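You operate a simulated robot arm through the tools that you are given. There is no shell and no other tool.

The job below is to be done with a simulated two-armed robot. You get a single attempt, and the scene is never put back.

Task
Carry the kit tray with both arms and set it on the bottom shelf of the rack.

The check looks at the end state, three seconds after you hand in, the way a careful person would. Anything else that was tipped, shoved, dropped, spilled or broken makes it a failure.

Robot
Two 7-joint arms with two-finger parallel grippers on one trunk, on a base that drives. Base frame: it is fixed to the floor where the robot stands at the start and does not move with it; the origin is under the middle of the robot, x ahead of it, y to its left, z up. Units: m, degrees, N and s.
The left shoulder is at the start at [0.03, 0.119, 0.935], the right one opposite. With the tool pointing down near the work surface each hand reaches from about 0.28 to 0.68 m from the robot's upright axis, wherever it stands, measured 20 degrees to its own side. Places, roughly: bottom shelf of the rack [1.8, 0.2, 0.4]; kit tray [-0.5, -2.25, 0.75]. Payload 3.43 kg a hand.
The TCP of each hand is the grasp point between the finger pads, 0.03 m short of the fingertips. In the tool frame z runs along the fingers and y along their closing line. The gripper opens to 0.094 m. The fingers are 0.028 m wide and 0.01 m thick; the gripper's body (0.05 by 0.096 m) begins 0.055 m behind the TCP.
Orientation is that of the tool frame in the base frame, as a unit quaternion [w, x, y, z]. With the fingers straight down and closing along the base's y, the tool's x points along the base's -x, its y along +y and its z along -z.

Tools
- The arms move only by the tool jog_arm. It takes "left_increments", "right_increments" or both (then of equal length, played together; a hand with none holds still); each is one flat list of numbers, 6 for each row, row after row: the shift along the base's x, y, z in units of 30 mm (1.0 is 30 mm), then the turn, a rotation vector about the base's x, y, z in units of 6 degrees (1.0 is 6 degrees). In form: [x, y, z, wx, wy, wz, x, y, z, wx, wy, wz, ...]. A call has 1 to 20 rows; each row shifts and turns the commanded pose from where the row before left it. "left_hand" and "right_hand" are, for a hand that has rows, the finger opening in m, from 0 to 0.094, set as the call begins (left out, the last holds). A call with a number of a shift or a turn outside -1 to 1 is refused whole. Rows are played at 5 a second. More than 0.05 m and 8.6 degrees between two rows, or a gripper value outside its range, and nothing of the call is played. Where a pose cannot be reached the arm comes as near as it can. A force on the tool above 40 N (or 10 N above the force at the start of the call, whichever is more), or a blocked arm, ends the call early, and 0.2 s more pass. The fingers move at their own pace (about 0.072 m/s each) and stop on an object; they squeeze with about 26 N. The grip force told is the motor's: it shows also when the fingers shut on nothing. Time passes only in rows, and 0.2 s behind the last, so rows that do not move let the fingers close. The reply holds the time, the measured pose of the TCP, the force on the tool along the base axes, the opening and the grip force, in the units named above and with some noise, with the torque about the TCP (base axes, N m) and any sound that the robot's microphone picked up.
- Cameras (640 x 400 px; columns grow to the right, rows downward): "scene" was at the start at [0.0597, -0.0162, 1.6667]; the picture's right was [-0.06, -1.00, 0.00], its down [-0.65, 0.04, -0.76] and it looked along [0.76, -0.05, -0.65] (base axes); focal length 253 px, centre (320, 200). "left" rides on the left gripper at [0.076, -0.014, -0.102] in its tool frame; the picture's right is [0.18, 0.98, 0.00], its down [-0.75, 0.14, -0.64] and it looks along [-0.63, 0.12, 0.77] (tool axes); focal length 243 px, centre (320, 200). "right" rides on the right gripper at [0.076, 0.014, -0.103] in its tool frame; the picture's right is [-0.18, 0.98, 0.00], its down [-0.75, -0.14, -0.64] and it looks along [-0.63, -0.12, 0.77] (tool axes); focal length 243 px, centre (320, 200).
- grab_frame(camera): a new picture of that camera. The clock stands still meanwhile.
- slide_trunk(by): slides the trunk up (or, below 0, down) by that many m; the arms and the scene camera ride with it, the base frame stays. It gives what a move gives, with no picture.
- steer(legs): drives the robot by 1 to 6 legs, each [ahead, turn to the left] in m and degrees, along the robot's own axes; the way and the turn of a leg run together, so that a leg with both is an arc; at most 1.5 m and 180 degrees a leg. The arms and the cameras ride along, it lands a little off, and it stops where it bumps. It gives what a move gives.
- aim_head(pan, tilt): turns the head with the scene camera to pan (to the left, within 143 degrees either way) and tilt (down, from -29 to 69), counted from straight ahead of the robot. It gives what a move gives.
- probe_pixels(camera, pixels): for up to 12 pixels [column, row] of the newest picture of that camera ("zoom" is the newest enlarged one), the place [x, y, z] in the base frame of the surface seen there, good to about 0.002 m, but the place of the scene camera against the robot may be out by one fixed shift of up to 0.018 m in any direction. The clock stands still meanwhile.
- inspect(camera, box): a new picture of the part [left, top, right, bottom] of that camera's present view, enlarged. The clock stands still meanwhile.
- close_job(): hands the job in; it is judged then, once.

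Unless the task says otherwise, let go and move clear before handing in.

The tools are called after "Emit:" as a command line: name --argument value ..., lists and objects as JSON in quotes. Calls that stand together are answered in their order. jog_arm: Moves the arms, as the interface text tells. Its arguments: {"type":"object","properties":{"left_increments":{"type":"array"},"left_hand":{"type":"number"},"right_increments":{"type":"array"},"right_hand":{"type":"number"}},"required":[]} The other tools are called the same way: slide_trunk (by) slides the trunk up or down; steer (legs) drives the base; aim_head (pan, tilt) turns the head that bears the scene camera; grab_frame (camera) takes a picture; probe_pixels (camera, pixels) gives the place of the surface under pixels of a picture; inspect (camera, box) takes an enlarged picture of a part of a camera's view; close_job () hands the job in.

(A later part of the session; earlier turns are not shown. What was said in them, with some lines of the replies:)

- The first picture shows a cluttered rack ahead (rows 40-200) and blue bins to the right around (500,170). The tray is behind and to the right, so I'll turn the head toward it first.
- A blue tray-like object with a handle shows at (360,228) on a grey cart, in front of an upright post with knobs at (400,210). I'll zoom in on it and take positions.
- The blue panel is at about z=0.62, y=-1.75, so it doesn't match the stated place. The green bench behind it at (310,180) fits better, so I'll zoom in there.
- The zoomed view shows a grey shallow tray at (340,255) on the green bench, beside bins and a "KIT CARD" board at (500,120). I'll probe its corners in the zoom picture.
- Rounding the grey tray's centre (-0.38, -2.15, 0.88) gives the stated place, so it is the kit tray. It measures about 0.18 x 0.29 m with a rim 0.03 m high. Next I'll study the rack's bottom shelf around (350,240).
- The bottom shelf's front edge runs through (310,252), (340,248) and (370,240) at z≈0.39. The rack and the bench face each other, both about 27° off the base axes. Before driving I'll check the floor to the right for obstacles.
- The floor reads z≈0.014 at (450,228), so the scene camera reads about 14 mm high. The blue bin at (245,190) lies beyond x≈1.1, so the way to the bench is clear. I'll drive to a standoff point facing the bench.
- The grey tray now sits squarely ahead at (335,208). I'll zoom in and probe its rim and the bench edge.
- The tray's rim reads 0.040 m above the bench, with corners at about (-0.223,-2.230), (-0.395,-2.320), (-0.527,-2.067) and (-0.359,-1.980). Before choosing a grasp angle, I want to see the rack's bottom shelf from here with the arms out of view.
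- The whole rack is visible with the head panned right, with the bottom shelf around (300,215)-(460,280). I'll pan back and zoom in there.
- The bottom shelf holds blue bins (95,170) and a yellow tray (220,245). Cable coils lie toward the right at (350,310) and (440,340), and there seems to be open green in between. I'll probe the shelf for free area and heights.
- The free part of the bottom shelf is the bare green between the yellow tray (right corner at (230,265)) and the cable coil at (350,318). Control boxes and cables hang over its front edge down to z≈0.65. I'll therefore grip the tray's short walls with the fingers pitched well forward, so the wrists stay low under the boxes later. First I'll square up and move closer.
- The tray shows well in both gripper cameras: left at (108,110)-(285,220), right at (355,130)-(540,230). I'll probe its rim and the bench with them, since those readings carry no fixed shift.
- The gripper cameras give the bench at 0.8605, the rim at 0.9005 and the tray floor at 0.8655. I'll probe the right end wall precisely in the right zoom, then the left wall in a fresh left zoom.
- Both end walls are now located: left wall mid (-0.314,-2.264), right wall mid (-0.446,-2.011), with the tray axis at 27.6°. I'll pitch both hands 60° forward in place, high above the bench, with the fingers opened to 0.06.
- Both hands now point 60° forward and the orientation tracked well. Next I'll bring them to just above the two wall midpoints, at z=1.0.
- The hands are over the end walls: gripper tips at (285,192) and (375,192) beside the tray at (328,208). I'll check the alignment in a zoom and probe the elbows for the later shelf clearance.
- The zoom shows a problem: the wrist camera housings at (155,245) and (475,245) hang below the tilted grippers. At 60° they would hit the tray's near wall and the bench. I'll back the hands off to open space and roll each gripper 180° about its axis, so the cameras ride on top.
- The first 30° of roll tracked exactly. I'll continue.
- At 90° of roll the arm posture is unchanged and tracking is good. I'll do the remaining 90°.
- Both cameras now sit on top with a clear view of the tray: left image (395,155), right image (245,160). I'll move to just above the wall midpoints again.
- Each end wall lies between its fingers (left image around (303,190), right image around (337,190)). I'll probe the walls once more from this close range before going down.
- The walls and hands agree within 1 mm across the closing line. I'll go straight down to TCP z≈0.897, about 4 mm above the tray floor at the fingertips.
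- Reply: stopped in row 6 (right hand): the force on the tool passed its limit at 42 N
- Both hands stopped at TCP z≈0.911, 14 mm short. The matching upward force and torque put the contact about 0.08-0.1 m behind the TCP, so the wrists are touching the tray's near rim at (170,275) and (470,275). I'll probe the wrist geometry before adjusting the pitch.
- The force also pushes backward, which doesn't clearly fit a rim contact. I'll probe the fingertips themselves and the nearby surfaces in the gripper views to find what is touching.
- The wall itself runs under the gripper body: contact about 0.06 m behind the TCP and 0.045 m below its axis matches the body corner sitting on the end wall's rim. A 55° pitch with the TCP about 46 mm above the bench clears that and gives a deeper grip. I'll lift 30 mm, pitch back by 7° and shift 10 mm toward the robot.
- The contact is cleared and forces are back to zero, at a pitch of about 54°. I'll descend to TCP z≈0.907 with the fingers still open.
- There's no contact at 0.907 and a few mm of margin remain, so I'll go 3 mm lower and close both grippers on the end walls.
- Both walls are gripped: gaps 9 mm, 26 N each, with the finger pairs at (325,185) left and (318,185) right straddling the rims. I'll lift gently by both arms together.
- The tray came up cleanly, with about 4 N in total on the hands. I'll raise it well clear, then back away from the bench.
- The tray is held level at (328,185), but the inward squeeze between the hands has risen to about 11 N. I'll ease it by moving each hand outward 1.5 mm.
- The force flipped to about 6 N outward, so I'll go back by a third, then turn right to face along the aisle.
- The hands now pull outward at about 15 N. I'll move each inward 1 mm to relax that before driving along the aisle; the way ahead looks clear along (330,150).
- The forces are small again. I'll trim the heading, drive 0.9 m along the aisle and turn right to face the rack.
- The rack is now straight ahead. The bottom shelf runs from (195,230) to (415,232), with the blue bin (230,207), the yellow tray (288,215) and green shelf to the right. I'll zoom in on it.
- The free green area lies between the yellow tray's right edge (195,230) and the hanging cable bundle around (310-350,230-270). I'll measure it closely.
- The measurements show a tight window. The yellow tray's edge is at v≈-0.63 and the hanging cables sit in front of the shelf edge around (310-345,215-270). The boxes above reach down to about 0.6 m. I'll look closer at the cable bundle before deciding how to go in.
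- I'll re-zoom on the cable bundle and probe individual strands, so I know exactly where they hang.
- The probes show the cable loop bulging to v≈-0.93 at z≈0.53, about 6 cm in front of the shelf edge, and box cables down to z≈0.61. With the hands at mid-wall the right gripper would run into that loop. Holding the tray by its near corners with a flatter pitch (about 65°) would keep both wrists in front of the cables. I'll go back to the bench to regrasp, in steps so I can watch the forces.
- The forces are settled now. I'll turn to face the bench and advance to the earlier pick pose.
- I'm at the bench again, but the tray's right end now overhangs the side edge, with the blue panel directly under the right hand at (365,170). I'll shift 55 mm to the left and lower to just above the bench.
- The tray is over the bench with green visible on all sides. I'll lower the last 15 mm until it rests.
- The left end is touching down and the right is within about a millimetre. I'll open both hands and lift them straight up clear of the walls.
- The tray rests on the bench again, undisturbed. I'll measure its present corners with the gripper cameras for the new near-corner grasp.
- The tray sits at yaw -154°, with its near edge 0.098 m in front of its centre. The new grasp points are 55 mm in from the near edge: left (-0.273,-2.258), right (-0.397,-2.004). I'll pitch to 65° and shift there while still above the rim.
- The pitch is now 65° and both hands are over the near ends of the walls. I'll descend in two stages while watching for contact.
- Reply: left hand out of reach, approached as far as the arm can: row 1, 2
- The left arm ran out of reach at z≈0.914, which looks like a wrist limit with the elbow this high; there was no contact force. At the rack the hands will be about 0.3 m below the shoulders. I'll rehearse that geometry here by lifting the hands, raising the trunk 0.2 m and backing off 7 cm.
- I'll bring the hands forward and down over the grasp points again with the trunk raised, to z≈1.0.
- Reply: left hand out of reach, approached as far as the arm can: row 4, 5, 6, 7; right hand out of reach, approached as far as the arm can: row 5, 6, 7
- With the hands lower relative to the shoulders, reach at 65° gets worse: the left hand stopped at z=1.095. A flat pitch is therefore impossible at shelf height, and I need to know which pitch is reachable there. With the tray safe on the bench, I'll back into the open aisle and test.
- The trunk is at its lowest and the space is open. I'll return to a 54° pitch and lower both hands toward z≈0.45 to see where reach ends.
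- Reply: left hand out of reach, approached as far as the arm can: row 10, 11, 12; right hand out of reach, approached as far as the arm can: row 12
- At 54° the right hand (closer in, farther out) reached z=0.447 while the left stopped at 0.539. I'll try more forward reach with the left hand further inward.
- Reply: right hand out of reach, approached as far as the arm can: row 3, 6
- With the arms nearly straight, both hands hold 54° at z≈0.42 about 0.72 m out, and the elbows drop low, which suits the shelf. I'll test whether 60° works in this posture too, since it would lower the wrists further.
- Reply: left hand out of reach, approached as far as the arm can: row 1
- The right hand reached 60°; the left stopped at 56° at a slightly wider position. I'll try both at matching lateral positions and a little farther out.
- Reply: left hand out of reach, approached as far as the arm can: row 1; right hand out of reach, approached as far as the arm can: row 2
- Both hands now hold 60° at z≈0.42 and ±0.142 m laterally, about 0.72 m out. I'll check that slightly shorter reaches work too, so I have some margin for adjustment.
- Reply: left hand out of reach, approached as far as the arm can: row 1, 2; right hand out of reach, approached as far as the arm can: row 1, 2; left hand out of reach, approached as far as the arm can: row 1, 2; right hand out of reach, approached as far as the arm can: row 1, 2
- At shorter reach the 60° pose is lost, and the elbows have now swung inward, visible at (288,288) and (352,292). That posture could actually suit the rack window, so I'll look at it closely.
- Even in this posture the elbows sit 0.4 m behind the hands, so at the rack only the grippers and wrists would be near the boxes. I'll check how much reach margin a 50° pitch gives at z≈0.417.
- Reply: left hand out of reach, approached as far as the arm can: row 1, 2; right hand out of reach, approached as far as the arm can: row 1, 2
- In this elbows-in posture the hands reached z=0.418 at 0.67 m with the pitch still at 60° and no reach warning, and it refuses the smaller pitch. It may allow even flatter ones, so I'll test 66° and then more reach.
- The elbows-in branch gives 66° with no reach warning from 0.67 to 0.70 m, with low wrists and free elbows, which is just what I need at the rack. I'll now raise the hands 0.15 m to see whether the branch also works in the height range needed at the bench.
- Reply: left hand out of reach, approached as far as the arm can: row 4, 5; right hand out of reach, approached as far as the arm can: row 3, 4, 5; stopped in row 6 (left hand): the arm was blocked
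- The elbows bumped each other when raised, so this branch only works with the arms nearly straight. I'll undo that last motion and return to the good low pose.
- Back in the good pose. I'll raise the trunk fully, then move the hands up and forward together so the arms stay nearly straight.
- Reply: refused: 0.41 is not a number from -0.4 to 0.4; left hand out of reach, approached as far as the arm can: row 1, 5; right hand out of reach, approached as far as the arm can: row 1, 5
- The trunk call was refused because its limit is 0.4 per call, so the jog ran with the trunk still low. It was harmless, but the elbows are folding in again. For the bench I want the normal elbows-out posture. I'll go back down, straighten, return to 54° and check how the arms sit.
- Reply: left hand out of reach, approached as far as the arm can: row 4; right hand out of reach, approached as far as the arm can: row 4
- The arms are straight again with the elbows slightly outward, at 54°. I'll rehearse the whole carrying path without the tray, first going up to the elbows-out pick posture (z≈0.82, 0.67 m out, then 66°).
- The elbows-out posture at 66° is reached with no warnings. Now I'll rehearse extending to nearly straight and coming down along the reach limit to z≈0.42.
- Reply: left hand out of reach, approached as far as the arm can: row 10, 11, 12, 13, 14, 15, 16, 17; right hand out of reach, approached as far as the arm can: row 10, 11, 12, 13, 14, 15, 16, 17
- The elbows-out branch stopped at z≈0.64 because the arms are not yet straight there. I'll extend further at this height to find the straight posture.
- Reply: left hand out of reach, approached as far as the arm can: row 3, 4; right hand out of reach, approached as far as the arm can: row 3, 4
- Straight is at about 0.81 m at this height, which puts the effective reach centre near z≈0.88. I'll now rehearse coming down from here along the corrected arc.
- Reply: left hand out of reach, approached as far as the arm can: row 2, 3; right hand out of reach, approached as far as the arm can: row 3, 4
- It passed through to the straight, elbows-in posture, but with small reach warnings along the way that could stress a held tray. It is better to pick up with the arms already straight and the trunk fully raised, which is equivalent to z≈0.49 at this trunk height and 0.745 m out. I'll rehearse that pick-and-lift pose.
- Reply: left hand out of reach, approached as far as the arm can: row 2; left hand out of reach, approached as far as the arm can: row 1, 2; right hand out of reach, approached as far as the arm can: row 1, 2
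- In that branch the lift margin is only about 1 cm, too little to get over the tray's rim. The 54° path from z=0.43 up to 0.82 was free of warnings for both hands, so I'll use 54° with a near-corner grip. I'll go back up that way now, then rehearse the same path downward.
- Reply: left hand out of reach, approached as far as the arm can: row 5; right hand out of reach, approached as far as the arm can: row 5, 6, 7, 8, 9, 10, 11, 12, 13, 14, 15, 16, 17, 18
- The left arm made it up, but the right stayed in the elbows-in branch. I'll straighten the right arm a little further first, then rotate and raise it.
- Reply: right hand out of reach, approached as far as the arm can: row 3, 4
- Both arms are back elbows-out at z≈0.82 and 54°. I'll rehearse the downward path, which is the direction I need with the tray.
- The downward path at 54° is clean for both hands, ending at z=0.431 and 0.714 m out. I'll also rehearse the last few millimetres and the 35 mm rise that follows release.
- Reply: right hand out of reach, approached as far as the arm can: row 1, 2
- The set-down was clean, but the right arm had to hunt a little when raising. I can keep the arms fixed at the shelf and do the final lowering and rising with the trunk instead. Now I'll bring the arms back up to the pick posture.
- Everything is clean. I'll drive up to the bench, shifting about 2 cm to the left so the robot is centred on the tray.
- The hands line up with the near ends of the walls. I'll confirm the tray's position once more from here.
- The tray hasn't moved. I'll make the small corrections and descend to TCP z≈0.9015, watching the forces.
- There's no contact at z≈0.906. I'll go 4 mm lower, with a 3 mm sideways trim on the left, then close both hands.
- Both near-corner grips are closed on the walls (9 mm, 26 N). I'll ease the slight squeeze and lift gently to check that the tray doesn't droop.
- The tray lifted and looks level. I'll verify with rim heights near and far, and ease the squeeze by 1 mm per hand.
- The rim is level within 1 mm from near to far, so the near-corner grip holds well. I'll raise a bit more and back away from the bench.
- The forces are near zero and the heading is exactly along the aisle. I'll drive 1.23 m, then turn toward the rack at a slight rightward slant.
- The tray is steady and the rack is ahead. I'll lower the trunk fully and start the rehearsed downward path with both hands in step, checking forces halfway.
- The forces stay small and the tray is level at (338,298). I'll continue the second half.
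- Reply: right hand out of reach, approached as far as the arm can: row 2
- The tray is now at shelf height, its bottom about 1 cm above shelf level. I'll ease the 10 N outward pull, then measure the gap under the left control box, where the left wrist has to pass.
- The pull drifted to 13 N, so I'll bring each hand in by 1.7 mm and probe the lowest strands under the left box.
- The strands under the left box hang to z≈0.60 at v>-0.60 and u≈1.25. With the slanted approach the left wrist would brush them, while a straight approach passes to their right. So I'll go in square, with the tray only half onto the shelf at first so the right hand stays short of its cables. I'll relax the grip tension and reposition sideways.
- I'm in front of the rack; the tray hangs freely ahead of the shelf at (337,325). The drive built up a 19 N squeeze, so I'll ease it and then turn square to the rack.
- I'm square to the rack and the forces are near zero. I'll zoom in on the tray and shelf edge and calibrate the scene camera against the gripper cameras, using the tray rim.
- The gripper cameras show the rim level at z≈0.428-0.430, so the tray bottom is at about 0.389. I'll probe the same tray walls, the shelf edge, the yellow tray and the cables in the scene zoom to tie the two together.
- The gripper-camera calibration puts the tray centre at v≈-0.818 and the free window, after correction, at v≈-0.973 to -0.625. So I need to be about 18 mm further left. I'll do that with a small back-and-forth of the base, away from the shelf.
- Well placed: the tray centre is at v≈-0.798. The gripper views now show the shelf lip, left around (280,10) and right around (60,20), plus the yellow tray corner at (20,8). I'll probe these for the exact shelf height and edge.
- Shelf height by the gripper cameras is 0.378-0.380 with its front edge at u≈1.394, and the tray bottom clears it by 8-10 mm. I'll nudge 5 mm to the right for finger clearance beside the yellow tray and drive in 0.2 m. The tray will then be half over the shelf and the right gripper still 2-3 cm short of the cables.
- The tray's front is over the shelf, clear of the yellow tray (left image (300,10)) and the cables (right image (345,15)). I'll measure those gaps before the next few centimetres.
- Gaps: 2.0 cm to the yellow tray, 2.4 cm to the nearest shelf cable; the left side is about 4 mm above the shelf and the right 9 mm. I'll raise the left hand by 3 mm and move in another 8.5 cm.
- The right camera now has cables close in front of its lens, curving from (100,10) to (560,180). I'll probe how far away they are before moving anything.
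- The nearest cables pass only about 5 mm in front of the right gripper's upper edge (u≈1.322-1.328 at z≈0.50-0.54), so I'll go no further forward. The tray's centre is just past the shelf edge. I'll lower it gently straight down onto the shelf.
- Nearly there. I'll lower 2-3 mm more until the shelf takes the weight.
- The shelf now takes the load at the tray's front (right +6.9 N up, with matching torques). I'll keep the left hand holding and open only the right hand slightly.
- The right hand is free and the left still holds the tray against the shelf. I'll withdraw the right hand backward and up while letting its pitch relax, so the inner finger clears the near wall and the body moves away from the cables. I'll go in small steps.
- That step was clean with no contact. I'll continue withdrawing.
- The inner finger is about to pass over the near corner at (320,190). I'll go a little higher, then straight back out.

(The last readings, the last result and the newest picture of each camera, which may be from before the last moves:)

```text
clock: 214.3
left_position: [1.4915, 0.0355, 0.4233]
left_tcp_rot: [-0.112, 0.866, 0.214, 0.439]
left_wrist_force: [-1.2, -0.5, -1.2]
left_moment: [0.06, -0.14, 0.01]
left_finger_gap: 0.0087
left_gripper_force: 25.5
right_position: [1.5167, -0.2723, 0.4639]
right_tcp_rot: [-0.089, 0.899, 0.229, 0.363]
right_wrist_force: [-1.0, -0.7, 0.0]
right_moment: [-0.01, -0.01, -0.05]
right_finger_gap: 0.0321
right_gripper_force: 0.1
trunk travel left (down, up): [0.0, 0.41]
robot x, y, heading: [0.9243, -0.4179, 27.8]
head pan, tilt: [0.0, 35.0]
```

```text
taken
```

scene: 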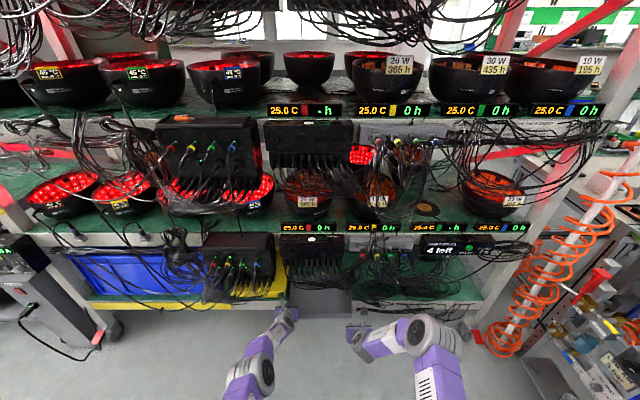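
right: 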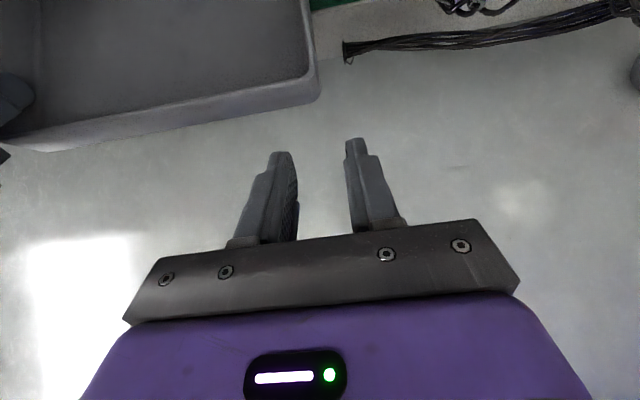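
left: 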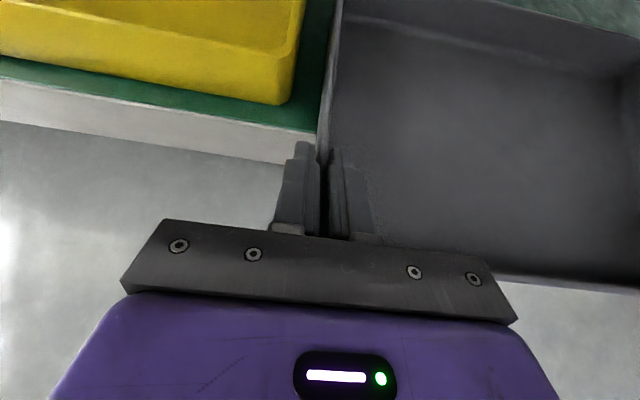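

The right hand is fully clear. I'll measure the tray's near wall from here, before placing the right fingertips against it for a push.

Emit:
probe_pixels --camera "right" --pixels '[[300, 85], [250, 90], [200, 100], [120, 115], [60, 130], [200, 118], [316, 95], [308, 60], [304, 20], [346, 45], [330, 40], [325, 10]]'

Emit:
grab_frame --camera "left"

```text
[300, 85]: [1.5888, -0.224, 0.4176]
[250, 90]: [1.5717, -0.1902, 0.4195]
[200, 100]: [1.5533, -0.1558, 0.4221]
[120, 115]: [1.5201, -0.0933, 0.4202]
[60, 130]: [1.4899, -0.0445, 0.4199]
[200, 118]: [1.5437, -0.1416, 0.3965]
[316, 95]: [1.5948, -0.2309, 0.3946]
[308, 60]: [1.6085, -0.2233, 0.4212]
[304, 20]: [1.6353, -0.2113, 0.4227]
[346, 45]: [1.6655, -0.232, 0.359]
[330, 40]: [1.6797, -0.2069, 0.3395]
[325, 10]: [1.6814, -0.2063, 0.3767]
```

```text
taken
```

left: 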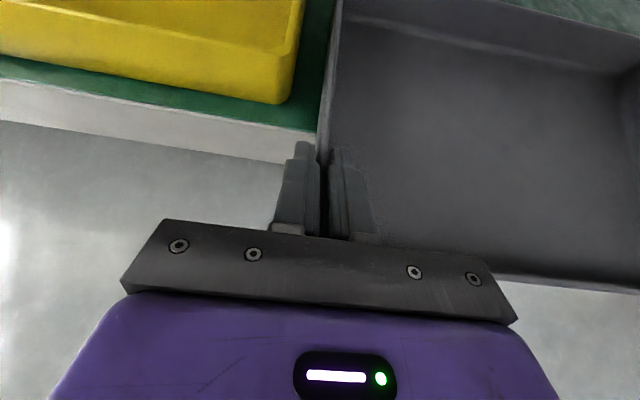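

The near wall's outer face is at u≈1.302, the rim is level at z≈0.420, and the bottom rests on the shelf. I'll close the right hand and bring its fingertips just in front of the near wall at v≈-0.86.

Emit:
jog_arm --right_increments '[-0.432, 0.827, -0.511, 0, 0, 0, -0.432, 0.827, -0.511, 0, 0, 0, -0.432, 0.827, -0.511, 0, 0, 0, 0.7, 0.366, 0, 0, 0, 0, 0.7, 0.366, 0, 0, 0, 0, 0, 0, 0, 0, 0, 0]' --right_hand 0.0

Emit:
grab_frame --camera "right"

Emit:
grab_frame --camera "scene"

```text
clock: 215.7
left_position: [1.4906, 0.0347, 0.425]
left_tcp_rot: [-0.111, 0.866, 0.214, 0.439]
left_wrist_force: [0.2, 0.7, -1.8]
left_moment: [0.02, -0.06, 0.0]
left_finger_gap: 0.0087
left_gripper_force: 26.1
right_position: [1.5222, -0.1762, 0.4168]
right_tcp_rot: [-0.089, 0.899, 0.229, 0.362]
right_wrist_force: [0.2, 0.1, 0.0]
right_moment: [0.02, -0.01, 0.03]
right_finger_gap: 0.0
right_gripper_force: 25.9
trunk travel left (down, up): [0.0, 0.41]
robot x, y, heading: [0.9272, -0.4187, 27.7]
head pan, tilt: [0.0, 35.0]
```

```text
taken
```

right: 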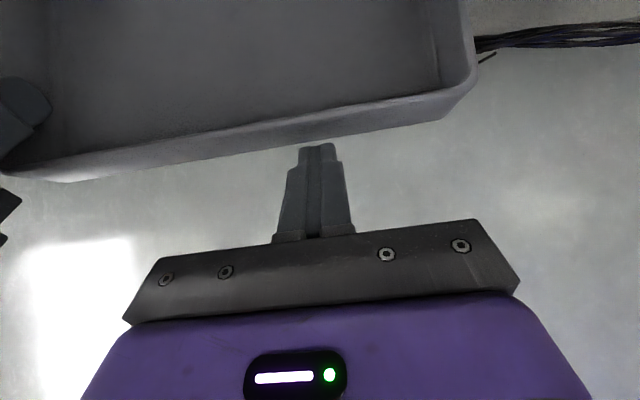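

```text
taken
```

scene: 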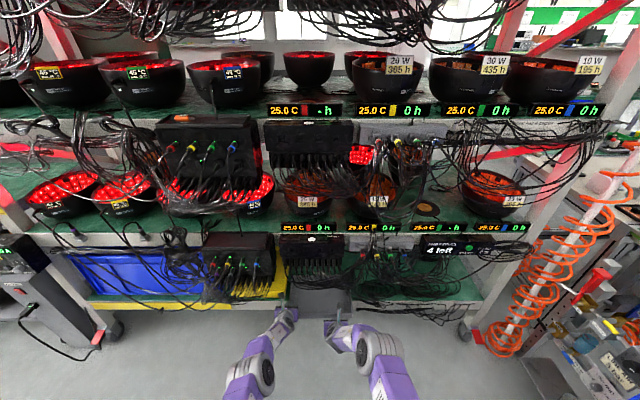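

The right fingertips sit about 5 mm in front of the near wall. I'll bring them into light contact, then drive forward 4 cm so the left grip and the right push slide the tray in together.

Emit:
jog_arm --right_increments '[0.15, 0.077, 0, 0, 0, 0, 0, 0, 0, 0, 0, 0]'

Emit:
steer --legs '[[0.04, 0]]'

Emit:
grab_frame --camera "right"

Emit:
grab_frame --camera "left"

```text
clock: 216.3
left_position: [1.4914, 0.0348, 0.4237]
left_tcp_rot: [-0.112, 0.866, 0.214, 0.439]
left_wrist_force: [-0.1, -0.4, -1.4]
left_moment: [0.06, -0.08, -0.02]
left_finger_gap: 0.009
left_gripper_force: 26.1
right_position: [1.5256, -0.1745, 0.4181]
right_tcp_rot: [-0.089, 0.899, 0.228, 0.363]
right_wrist_force: [0.7, -0.2, 0.3]
right_moment: [0.01, -0.02, 0.01]
right_finger_gap: 0.0
right_gripper_force: 26.1
trunk travel left (down, up): [0.0, 0.41]
robot x, y, heading: [0.9213, -0.4208, 28.1]
head pan, tilt: [0.0, 35.0]
```

```text
clock: 217.2
left_position: [1.5259, 0.0523, 0.4225]
left_tcp_rot: [-0.112, 0.865, 0.214, 0.439]
left_wrist_force: [1.1, -0.7, -1.8]
left_moment: [0.05, -0.04, 0.05]
left_finger_gap: 0.0091
left_gripper_force: 25.9
right_position: [1.5611, -0.1554, 0.4181]
right_tcp_rot: [-0.088, 0.899, 0.229, 0.362]
right_wrist_force: [0.0, -0.5, -0.2]
right_moment: [0.01, -0.01, -0.02]
right_finger_gap: 0.0
right_gripper_force: 26.1
trunk travel left (down, up): [0.0, 0.41]
robot x, y, heading: [0.9598, -0.401, 27.8]
head pan, tilt: [0.0, 35.0]
```

```text
taken
```

right: 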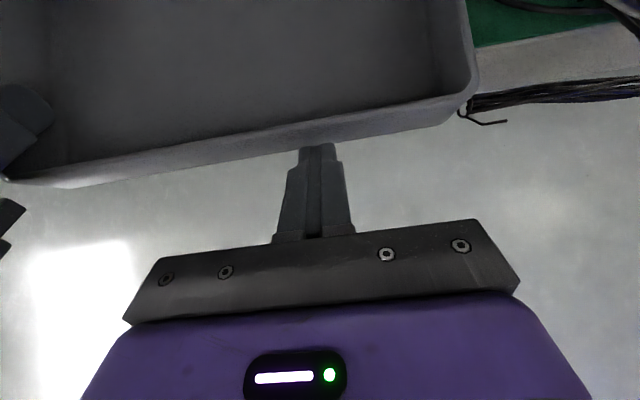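

```text
taken
```

left: 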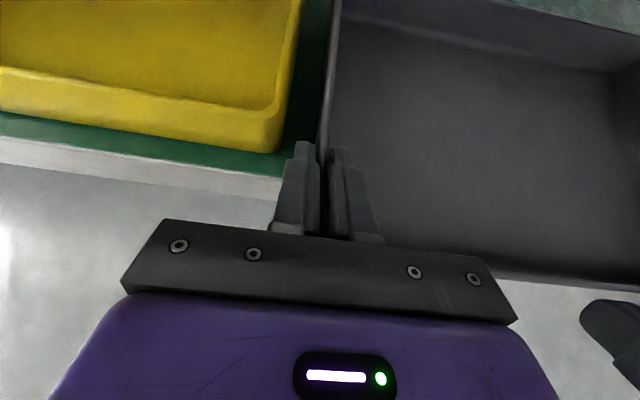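

The tray moved in 4 cm cleanly: the near wall is now at u≈1.342, and the centre is about 4.5 cm inside the shelf edge. I'll open the left hand slightly and withdraw it the same way.

Emit:
jog_arm --left_increments '[0, 0, 0, 0, 0, 0, 0, 0, 0, 0, 0, 0]' --left_hand 0.02

Emit:
jog_arm --left_increments '[-0.354, -0.187, 0.267, -0.389, 0.737, 0, 0, 0, 0, 0, 0, 0]'

Emit:
grab_frame --camera "left"

Emit:
grab_frame --camera "right"

```text
clock: 217.8
left_position: [1.526, 0.0525, 0.4234]
left_tcp_rot: [-0.112, 0.866, 0.214, 0.438]
left_wrist_force: [0.2, 0.3, -0.4]
left_moment: [0.02, -0.02, 0.01]
left_finger_gap: 0.02
left_gripper_force: 0.1
right_position: [1.5609, -0.1559, 0.4192]
right_tcp_rot: [-0.088, 0.9, 0.228, 0.362]
right_wrist_force: [-0.1, 0.0, 0.8]
right_moment: [-0.02, -0.03, -0.01]
right_finger_gap: 0.0002
right_gripper_force: 25.6
trunk travel left (down, up): [0.0, 0.41]
robot x, y, heading: [0.9577, -0.4027, 27.5]
head pan, tilt: [0.0, 35.0]
```

```text
clock: 218.4
left_position: [1.5162, 0.0455, 0.4304]
left_tcp_rot: [-0.102, 0.885, 0.218, 0.4]
left_wrist_force: [0.2, 0.3, 0.1]
left_moment: [-0.02, 0.02, -0.03]
left_finger_gap: 0.0202
left_gripper_force: 0.1
right_position: [1.5616, -0.1556, 0.4192]
right_tcp_rot: [-0.089, 0.899, 0.228, 0.362]
right_wrist_force: [0.2, 0.2, -0.3]
right_moment: [-0.01, 0.0, -0.02]
right_finger_gap: 0.0
right_gripper_force: 26.3
trunk travel left (down, up): [0.0, 0.41]
robot x, y, heading: [0.96, -0.4026, 27.6]
head pan, tilt: [0.0, 35.0]
```

```text
taken
```

left: 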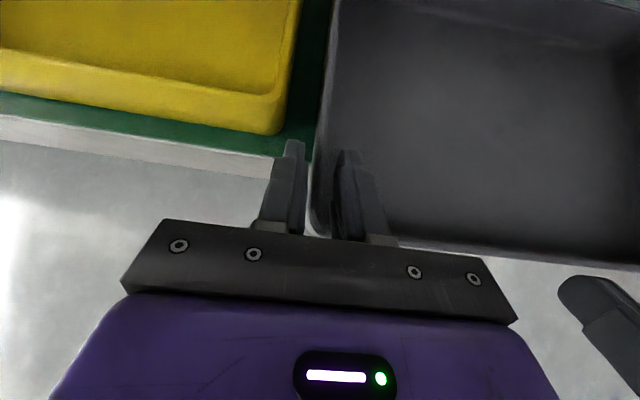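

```text
taken
```

right: 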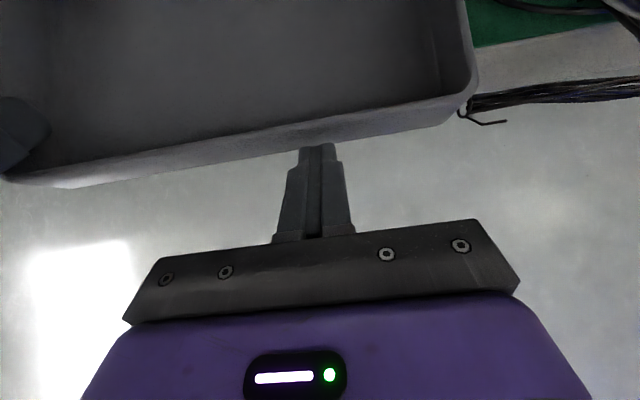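

The tray stays put on its own and there's no contact. I'll continue withdrawing the left hand.

Emit:
jog_arm --left_increments '[-0.354, -0.187, 0.333, -0.389, 0.737, 0, -0.354, -0.187, 0.333, 0, 0, 0, 0, 0, 0, 0, 0, 0]'

Emit:
jog_arm --left_increments '[-0.354, -0.187, 0.3, 0, 0, 0, -0.6, -0.316, 0.1, 0, 0, 0, -0.8, -0.42, 0, 0, 0, 0, 0, 0, 0, 0, 0, 0]'

Emit:
grab_frame --camera "left"

Emit:
grab_frame --camera "scene"

```text
clock: 219.2
left_position: [1.4945, 0.036, 0.4513]
left_tcp_rot: [-0.092, 0.901, 0.222, 0.362]
left_wrist_force: [-0.1, -1.0, 0.0]
left_moment: [0.01, -0.02, -0.01]
left_finger_gap: 0.02
left_gripper_force: 0.0
right_position: [1.5609, -0.1562, 0.4173]
right_tcp_rot: [-0.089, 0.899, 0.229, 0.363]
right_wrist_force: [-0.5, -0.5, -0.1]
right_moment: [-0.02, -0.02, -0.01]
right_finger_gap: 0.0
right_gripper_force: 26.5
trunk travel left (down, up): [0.0, 0.41]
robot x, y, heading: [0.9634, -0.4025, 27.8]
head pan, tilt: [0.0, 35.0]
```

```text
clock: 220.2
left_position: [1.4421, 0.0085, 0.4624]
left_tcp_rot: [-0.092, 0.901, 0.222, 0.362]
left_wrist_force: [-0.7, -0.1, 0.5]
left_moment: [-0.05, -0.01, 0.0]
left_finger_gap: 0.0199
left_gripper_force: 0.0
right_position: [1.5616, -0.1558, 0.4183]
right_tcp_rot: [-0.088, 0.899, 0.228, 0.363]
right_wrist_force: [-0.1, 0.7, 0.3]
right_moment: [-0.03, 0.02, 0.03]
right_finger_gap: 0.0001
right_gripper_force: 26.1
trunk travel left (down, up): [0.0, 0.41]
robot x, y, heading: [0.9572, -0.3995, 27.9]
head pan, tilt: [0.0, 35.0]
```

```text
taken
```

left: 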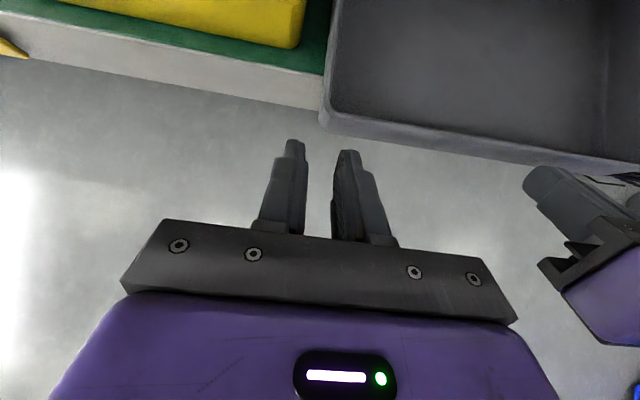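

```text
taken
```

scene: 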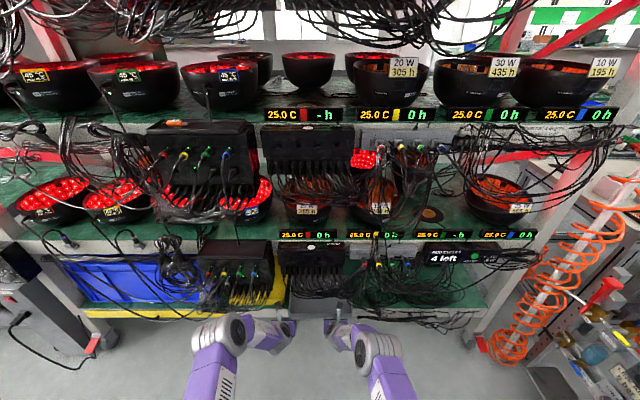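

Both hands are clear and the tray sits stably with its near part still overhanging. I'll close the left hand and set its fingertips in front of the near wall at v≈-0.74, and shift the right to v≈-0.845, ready to push together.

Emit:
jog_arm --left_increments '[0.39, -0.745, -0.49, 0, 0, 0, 0.39, -0.745, -0.49, 0, 0, 0, 0.39, -0.745, -0.49, 0, 0, 0, 0, 0, 0, 0, 0, 0]' --right_increments '[-0.3, -0.16, 0, 0, 0, 0, -0.24, 0.46, 0, 0, 0, 0, 0, 0, 0, 0, 0, 0, 0, 0, 0, 0, 0, 0]' --left_hand 0.0

Emit:
grab_frame --camera "left"

Emit:
grab_frame --camera "right"

```text
clock: 221.2
left_position: [1.4774, -0.0604, 0.4184]
left_tcp_rot: [-0.093, 0.9, 0.223, 0.362]
left_wrist_force: [-0.1, -0.3, 0.4]
left_moment: [-0.02, 0.03, 0.04]
left_finger_gap: 0.0
left_gripper_force: 25.6
right_position: [1.5455, -0.1461, 0.4191]
right_tcp_rot: [-0.088, 0.9, 0.228, 0.362]
right_wrist_force: [0.2, 0.1, -0.4]
right_moment: [0.01, 0.02, -0.01]
right_finger_gap: 0.0
right_gripper_force: 26.3
trunk travel left (down, up): [0.0, 0.41]
robot x, y, heading: [0.9582, -0.4031, 27.7]
head pan, tilt: [0.0, 35.0]
```

```text
taken
```

left: 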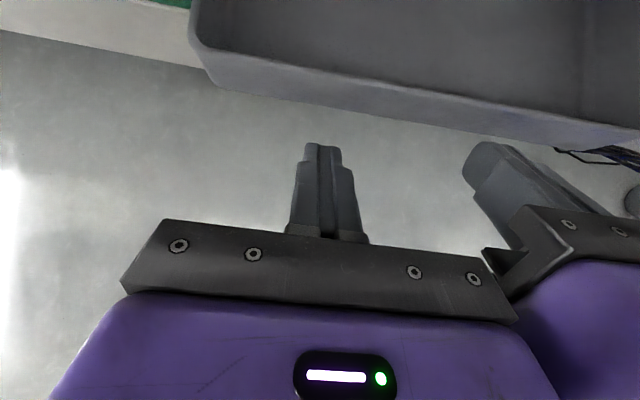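

```text
taken
```

right: 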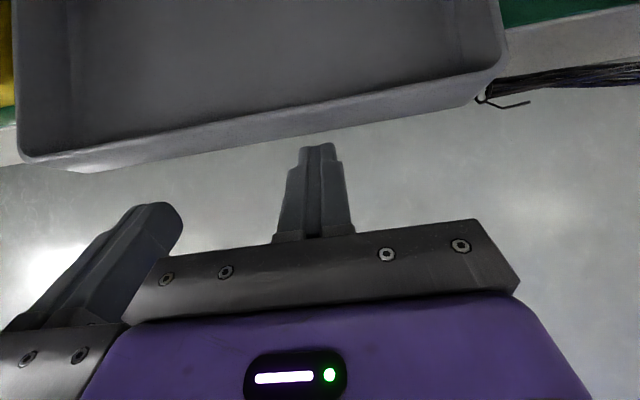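

Both fingertip pairs are in front of the near wall, with about 1 cm between the grippers. I'll bring them level with a little more spacing, then push by driving forward in two short legs.

Emit:
jog_arm --left_increments '[0.615, 0.622, 0, 0, 0, 0, 0, 0, 0, 0, 0, 0]' --right_increments '[0.118, 0.062, 0, 0, 0, 0, 0, 0, 0, 0, 0, 0]'

Emit:
steer --legs '[[0.04, 0]]'

Emit:
grab_frame --camera "left"

Emit:
grab_frame --camera "right"

```text
clock: 221.8
left_position: [1.4948, -0.0407, 0.4187]
left_tcp_rot: [-0.092, 0.901, 0.222, 0.361]
left_wrist_force: [0.8, 0.3, 0.1]
left_moment: [-0.02, -0.02, -0.02]
left_finger_gap: 0.0
left_gripper_force: 25.7
right_position: [1.5486, -0.1451, 0.418]
right_tcp_rot: [-0.09, 0.899, 0.229, 0.362]
right_wrist_force: [-0.1, 0.2, -0.8]
right_moment: [-0.03, 0.0, 0.02]
right_finger_gap: 0.0001
right_gripper_force: 25.9
trunk travel left (down, up): [0.0, 0.41]
robot x, y, heading: [0.9647, -0.4016, 27.9]
head pan, tilt: [0.0, 35.0]
```

```text
clock: 222.7
left_position: [1.5307, -0.0203, 0.4179]
left_tcp_rot: [-0.092, 0.901, 0.222, 0.362]
left_wrist_force: [-0.5, 0.0, 0.5]
left_moment: [-0.02, 0.03, -0.02]
left_finger_gap: 0.0003
left_gripper_force: 25.9
right_position: [1.5844, -0.1253, 0.418]
right_tcp_rot: [-0.088, 0.899, 0.229, 0.362]
right_wrist_force: [0.6, 0.1, 0.2]
right_moment: [-0.01, -0.01, -0.02]
right_finger_gap: 0.0002
right_gripper_force: 26.3
trunk travel left (down, up): [0.0, 0.41]
robot x, y, heading: [0.9962, -0.3827, 27.5]
head pan, tilt: [0.0, 35.0]
```

```text
taken
```

left: 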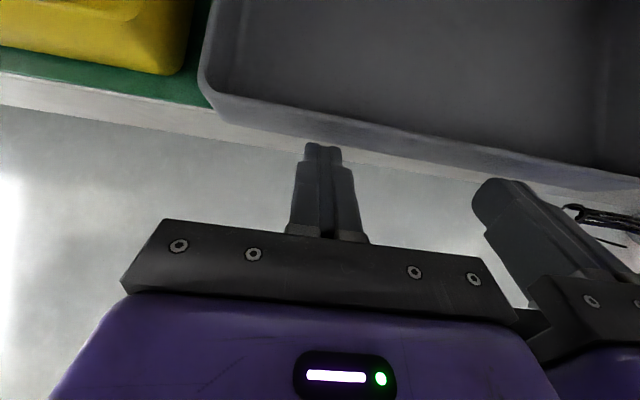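

```text
taken
```

right: 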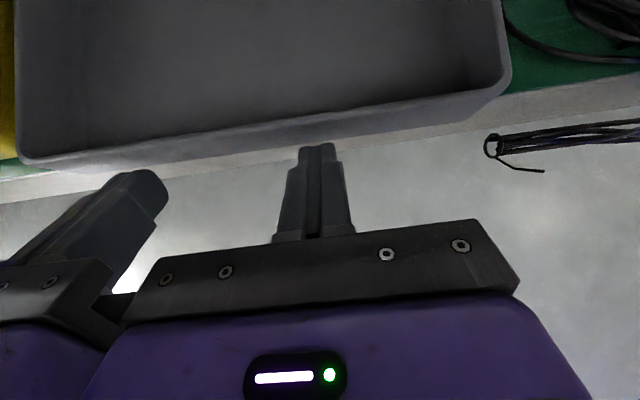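

The push is working; the tray has slid in with both hands in contact. I'll check the near wall's position and the side gaps before the second leg.

Emit:
probe_pixels --camera "right" --pixels '[[60, 155], [200, 128], [400, 100], [480, 85], [505, 80], [508, 40], [495, 5], [560, 45], [540, 40], [20, 155], [400, 125], [15, 100]]'

Emit:
probe_pixels --camera "left" --pixels '[[205, 75], [212, 40], [225, 110], [350, 130], [500, 155], [180, 70], [188, 30], [195, 90], [300, 125]]'

```text
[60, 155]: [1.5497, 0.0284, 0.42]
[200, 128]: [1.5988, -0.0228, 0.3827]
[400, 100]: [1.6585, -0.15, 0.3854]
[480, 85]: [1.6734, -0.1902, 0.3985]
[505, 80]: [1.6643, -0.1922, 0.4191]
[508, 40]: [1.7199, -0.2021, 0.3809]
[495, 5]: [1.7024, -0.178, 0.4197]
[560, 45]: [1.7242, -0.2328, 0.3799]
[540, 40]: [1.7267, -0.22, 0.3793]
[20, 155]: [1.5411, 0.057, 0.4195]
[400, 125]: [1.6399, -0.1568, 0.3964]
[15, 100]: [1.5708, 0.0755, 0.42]
```

```text
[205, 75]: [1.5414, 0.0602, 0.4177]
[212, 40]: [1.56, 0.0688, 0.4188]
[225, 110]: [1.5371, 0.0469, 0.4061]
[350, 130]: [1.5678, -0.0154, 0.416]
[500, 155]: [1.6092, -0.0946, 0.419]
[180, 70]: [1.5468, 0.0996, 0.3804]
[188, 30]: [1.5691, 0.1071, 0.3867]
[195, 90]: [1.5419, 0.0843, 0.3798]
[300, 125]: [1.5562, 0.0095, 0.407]
```

The tray is straight, its near edge at u≈1.381, with 3 cm to the yellow tray and 2.3 cm to the cable. Another 4 cm brings it fully onto the shelf.

Emit:
steer --legs '[[0.04, 0]]'

Emit:
grab_frame --camera "left"

Emit:
grab_frame --camera "right"

```text
clock: 223.6
left_position: [1.5684, -0.0018, 0.4181]
left_tcp_rot: [-0.093, 0.901, 0.223, 0.361]
left_wrist_force: [0.1, 0.4, -0.2]
left_moment: [0.08, 0.01, -0.04]
left_finger_gap: 0.0
left_gripper_force: 26.0
right_position: [1.6206, -0.108, 0.4182]
right_tcp_rot: [-0.089, 0.899, 0.228, 0.362]
right_wrist_force: [-0.6, 0.5, 0.1]
right_moment: [-0.01, 0.02, -0.01]
right_finger_gap: 0.0003
right_gripper_force: 26.1
trunk travel left (down, up): [0.0, 0.41]
robot x, y, heading: [1.0345, -0.3667, 27.9]
head pan, tilt: [0.0, 35.0]
```

```text
taken
```

left: 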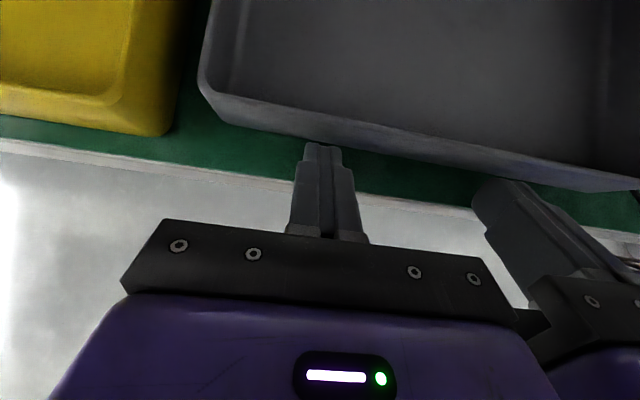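

```text
taken
```

right: 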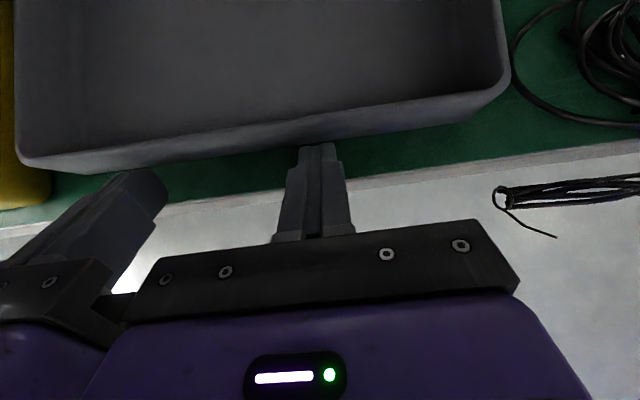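

A green strip of shelf now shows in front of the tray's near wall at (300,145) left and (400,130) right, so it is fully on the shelf. I'll check the edge and the cable loop on the right at (515,75).

Emit:
probe_pixels --camera "right" --pixels '[[505, 75], [508, 60], [515, 60], [518, 85], [530, 100], [560, 118], [500, 10], [400, 125], [400, 155], [450, 110], [200, 140], [525, 30]]'

Emit:
probe_pixels --camera "left" --pixels '[[205, 75], [220, 105], [260, 120], [400, 140], [550, 165], [150, 130], [172, 100], [260, 160], [300, 190], [260, 180]]'

Emit:
inspect --camera "scene" --box '[220, 200, 440, 337]'

```text
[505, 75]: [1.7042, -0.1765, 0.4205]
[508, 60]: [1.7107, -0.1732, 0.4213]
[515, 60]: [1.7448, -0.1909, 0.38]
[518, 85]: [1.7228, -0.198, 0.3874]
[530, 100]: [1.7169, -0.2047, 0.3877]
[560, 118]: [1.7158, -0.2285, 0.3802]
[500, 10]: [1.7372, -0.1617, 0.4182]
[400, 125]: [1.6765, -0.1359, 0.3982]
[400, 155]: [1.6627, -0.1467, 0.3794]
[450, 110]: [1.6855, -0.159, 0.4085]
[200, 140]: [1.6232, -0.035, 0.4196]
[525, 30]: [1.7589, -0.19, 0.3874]
```

```text
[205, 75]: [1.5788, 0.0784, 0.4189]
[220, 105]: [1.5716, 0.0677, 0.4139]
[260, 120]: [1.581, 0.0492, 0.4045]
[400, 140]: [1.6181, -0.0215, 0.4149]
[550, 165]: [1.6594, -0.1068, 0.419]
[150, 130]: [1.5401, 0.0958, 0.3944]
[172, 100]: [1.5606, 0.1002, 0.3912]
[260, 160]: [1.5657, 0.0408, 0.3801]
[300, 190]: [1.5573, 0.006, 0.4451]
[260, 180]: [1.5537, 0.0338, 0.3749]
```

```text
2.91 times, centred on (330, 268) of scene
```

zoom: 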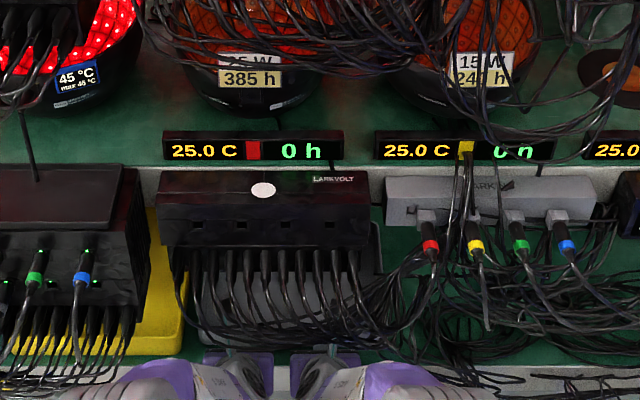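

The near wall is at u≈1.421, about 2.6 cm inside the shelf edge. The tray sits flat with its rim at 0.419-0.421, with 3 cm to the yellow tray and 2.4 cm to the cable loop. I'll back the robot straight out.

Emit:
steer --legs '[[-0.35, 0]]'

Emit:
aim_head --pan 0 --tilt 35

Emit:
grab_frame --camera "scene"

Emit:
inspect --camera "scene" --box '[220, 180, 440, 317]'

```text
clock: 225.8
left_position: [1.2638, -0.1644, 0.4186]
left_tcp_rot: [-0.093, 0.901, 0.222, 0.361]
left_wrist_force: [0.3, 0.0, -0.1]
left_moment: [0.02, 0.01, -0.03]
left_finger_gap: 0.0
left_gripper_force: 26.1
right_position: [1.3154, -0.2697, 0.4187]
right_tcp_rot: [-0.088, 0.899, 0.228, 0.363]
right_wrist_force: [0.2, 0.5, 0.7]
right_moment: [-0.02, 0.0, -0.02]
right_finger_gap: 0.0
right_gripper_force: 26.1
trunk travel left (down, up): [0.0, 0.41]
robot x, y, heading: [0.7243, -0.524, 27.6]
head pan, tilt: [0.0, 35.0]
```

```text
clock: 226.4
left_position: [1.2608, -0.165, 0.418]
left_tcp_rot: [-0.092, 0.901, 0.222, 0.361]
left_wrist_force: [0.0, -0.4, 0.9]
left_moment: [0.01, 0.01, 0.02]
left_finger_gap: 0.0001
left_gripper_force: 25.8
right_position: [1.3143, -0.2692, 0.4183]
right_tcp_rot: [-0.089, 0.899, 0.228, 0.362]
right_wrist_force: [-1.6, 0.1, 0.8]
right_moment: [0.01, 0.0, 0.0]
right_finger_gap: 0.0002
right_gripper_force: 26.0
trunk travel left (down, up): [0.0, 0.41]
robot x, y, heading: [0.7205, -0.5245, 27.6]
head pan, tilt: [0.0, 35.0]
```

```text
taken
```

scene: 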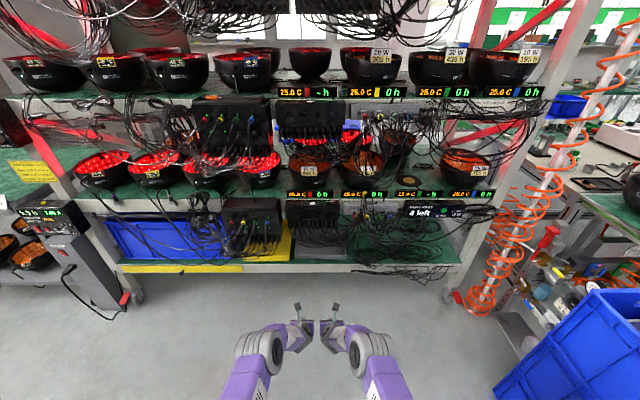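

```text
2.91 times, centred on (330, 248) of scene
```

zoom: 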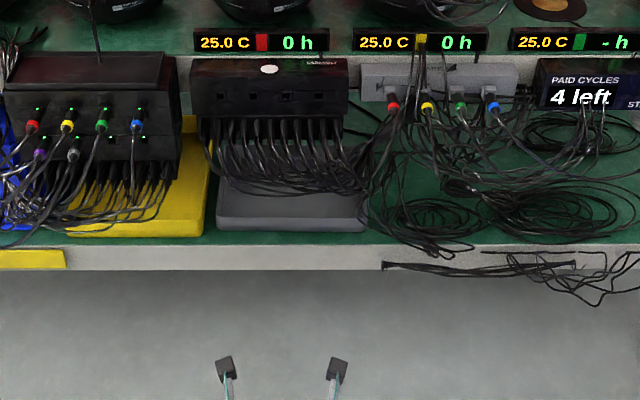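

The grey tray now lies flat on the bottom shelf between the yellow tray and the cable coil (zoom (290,210)); the bins, boxes and cables look as before. I'll back off a little more and take a last look before handing in.

Emit:
steer --legs '[[-0.3, 0]]'

Emit:
inspect --camera "scene" --box '[240, 160, 420, 270]'

Emit:
probe_pixels --camera "zoom" --pixels '[[300, 250], [260, 260], [360, 260], [255, 215], [300, 275], [380, 250], [220, 250]]'

```text
clock: 228.4
left_position: [0.994, -0.3023, 0.4179]
left_tcp_rot: [-0.094, 0.901, 0.224, 0.361]
left_wrist_force: [0.0, 0.9, 0.1]
left_moment: [-0.01, -0.04, -0.01]
left_finger_gap: 0.0
left_gripper_force: 26.2
right_position: [1.047, -0.4069, 0.4187]
right_tcp_rot: [-0.089, 0.899, 0.229, 0.362]
right_wrist_force: [0.0, 0.3, -0.3]
right_moment: [0.0, 0.02, 0.02]
right_finger_gap: 0.0
right_gripper_force: 26.3
trunk travel left (down, up): [0.0, 0.41]
robot x, y, heading: [0.4595, -0.6682, 27.9]
head pan, tilt: [0.0, 35.0]
```

```text
3.56 times, centred on (330, 215) of scene
```

zoom: 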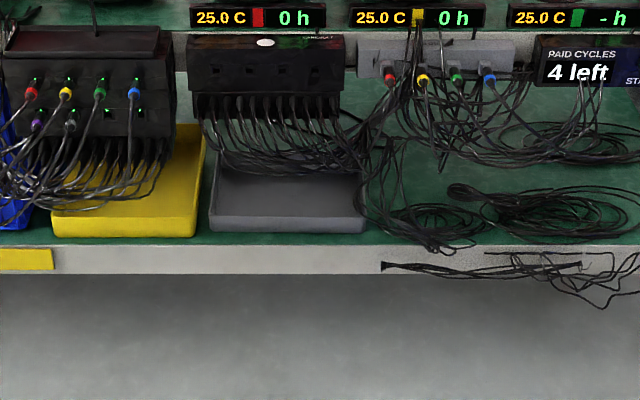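

```text
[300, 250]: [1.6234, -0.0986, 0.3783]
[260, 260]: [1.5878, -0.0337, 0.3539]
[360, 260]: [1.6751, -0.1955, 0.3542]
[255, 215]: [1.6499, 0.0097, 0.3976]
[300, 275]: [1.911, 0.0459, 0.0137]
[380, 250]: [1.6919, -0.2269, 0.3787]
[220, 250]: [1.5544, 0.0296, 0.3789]
```

The last zoom shows the kit tray flat and fully on the bottom shelf (corners near (212,225) and (365,228)), with a green strip in front of it. The yellow tray, boxes and cables are where they were, and both hands are well clear. I'm handing in.

Emit:
close_job

```text
The job is handed in.
```

The kit tray is on the bottom shelf of the rack, flat and fully supported, and I've handed the job in. I don't know the verdict yet.

- **Position:** the tray's near edge is about 2.6 cm inside the shelf's front edge. It has about 3 cm of space to the yellow tray on its left and 2.4 cm to the cable coil on its right.
- **Both arms:** both hands carried it to the shelf. For the final placing I rested its front on the shelf, released one hand at a time, then slid it in with both hands' closed fingertips. Cables hanging in front of the shelf left no room to keep the right hand on it.
- **Regrasp:** I put the tray back on the bench once, about 2–3 cm from where it started, to change the grip.
- **Surroundings:** I saw nothing else moved, tipped or touched in the last view of the rack. I did not take a final picture of the bench; the views during the second pick-up looked as before.
- **Robot:** it is backed well clear of the rack with its hands empty.
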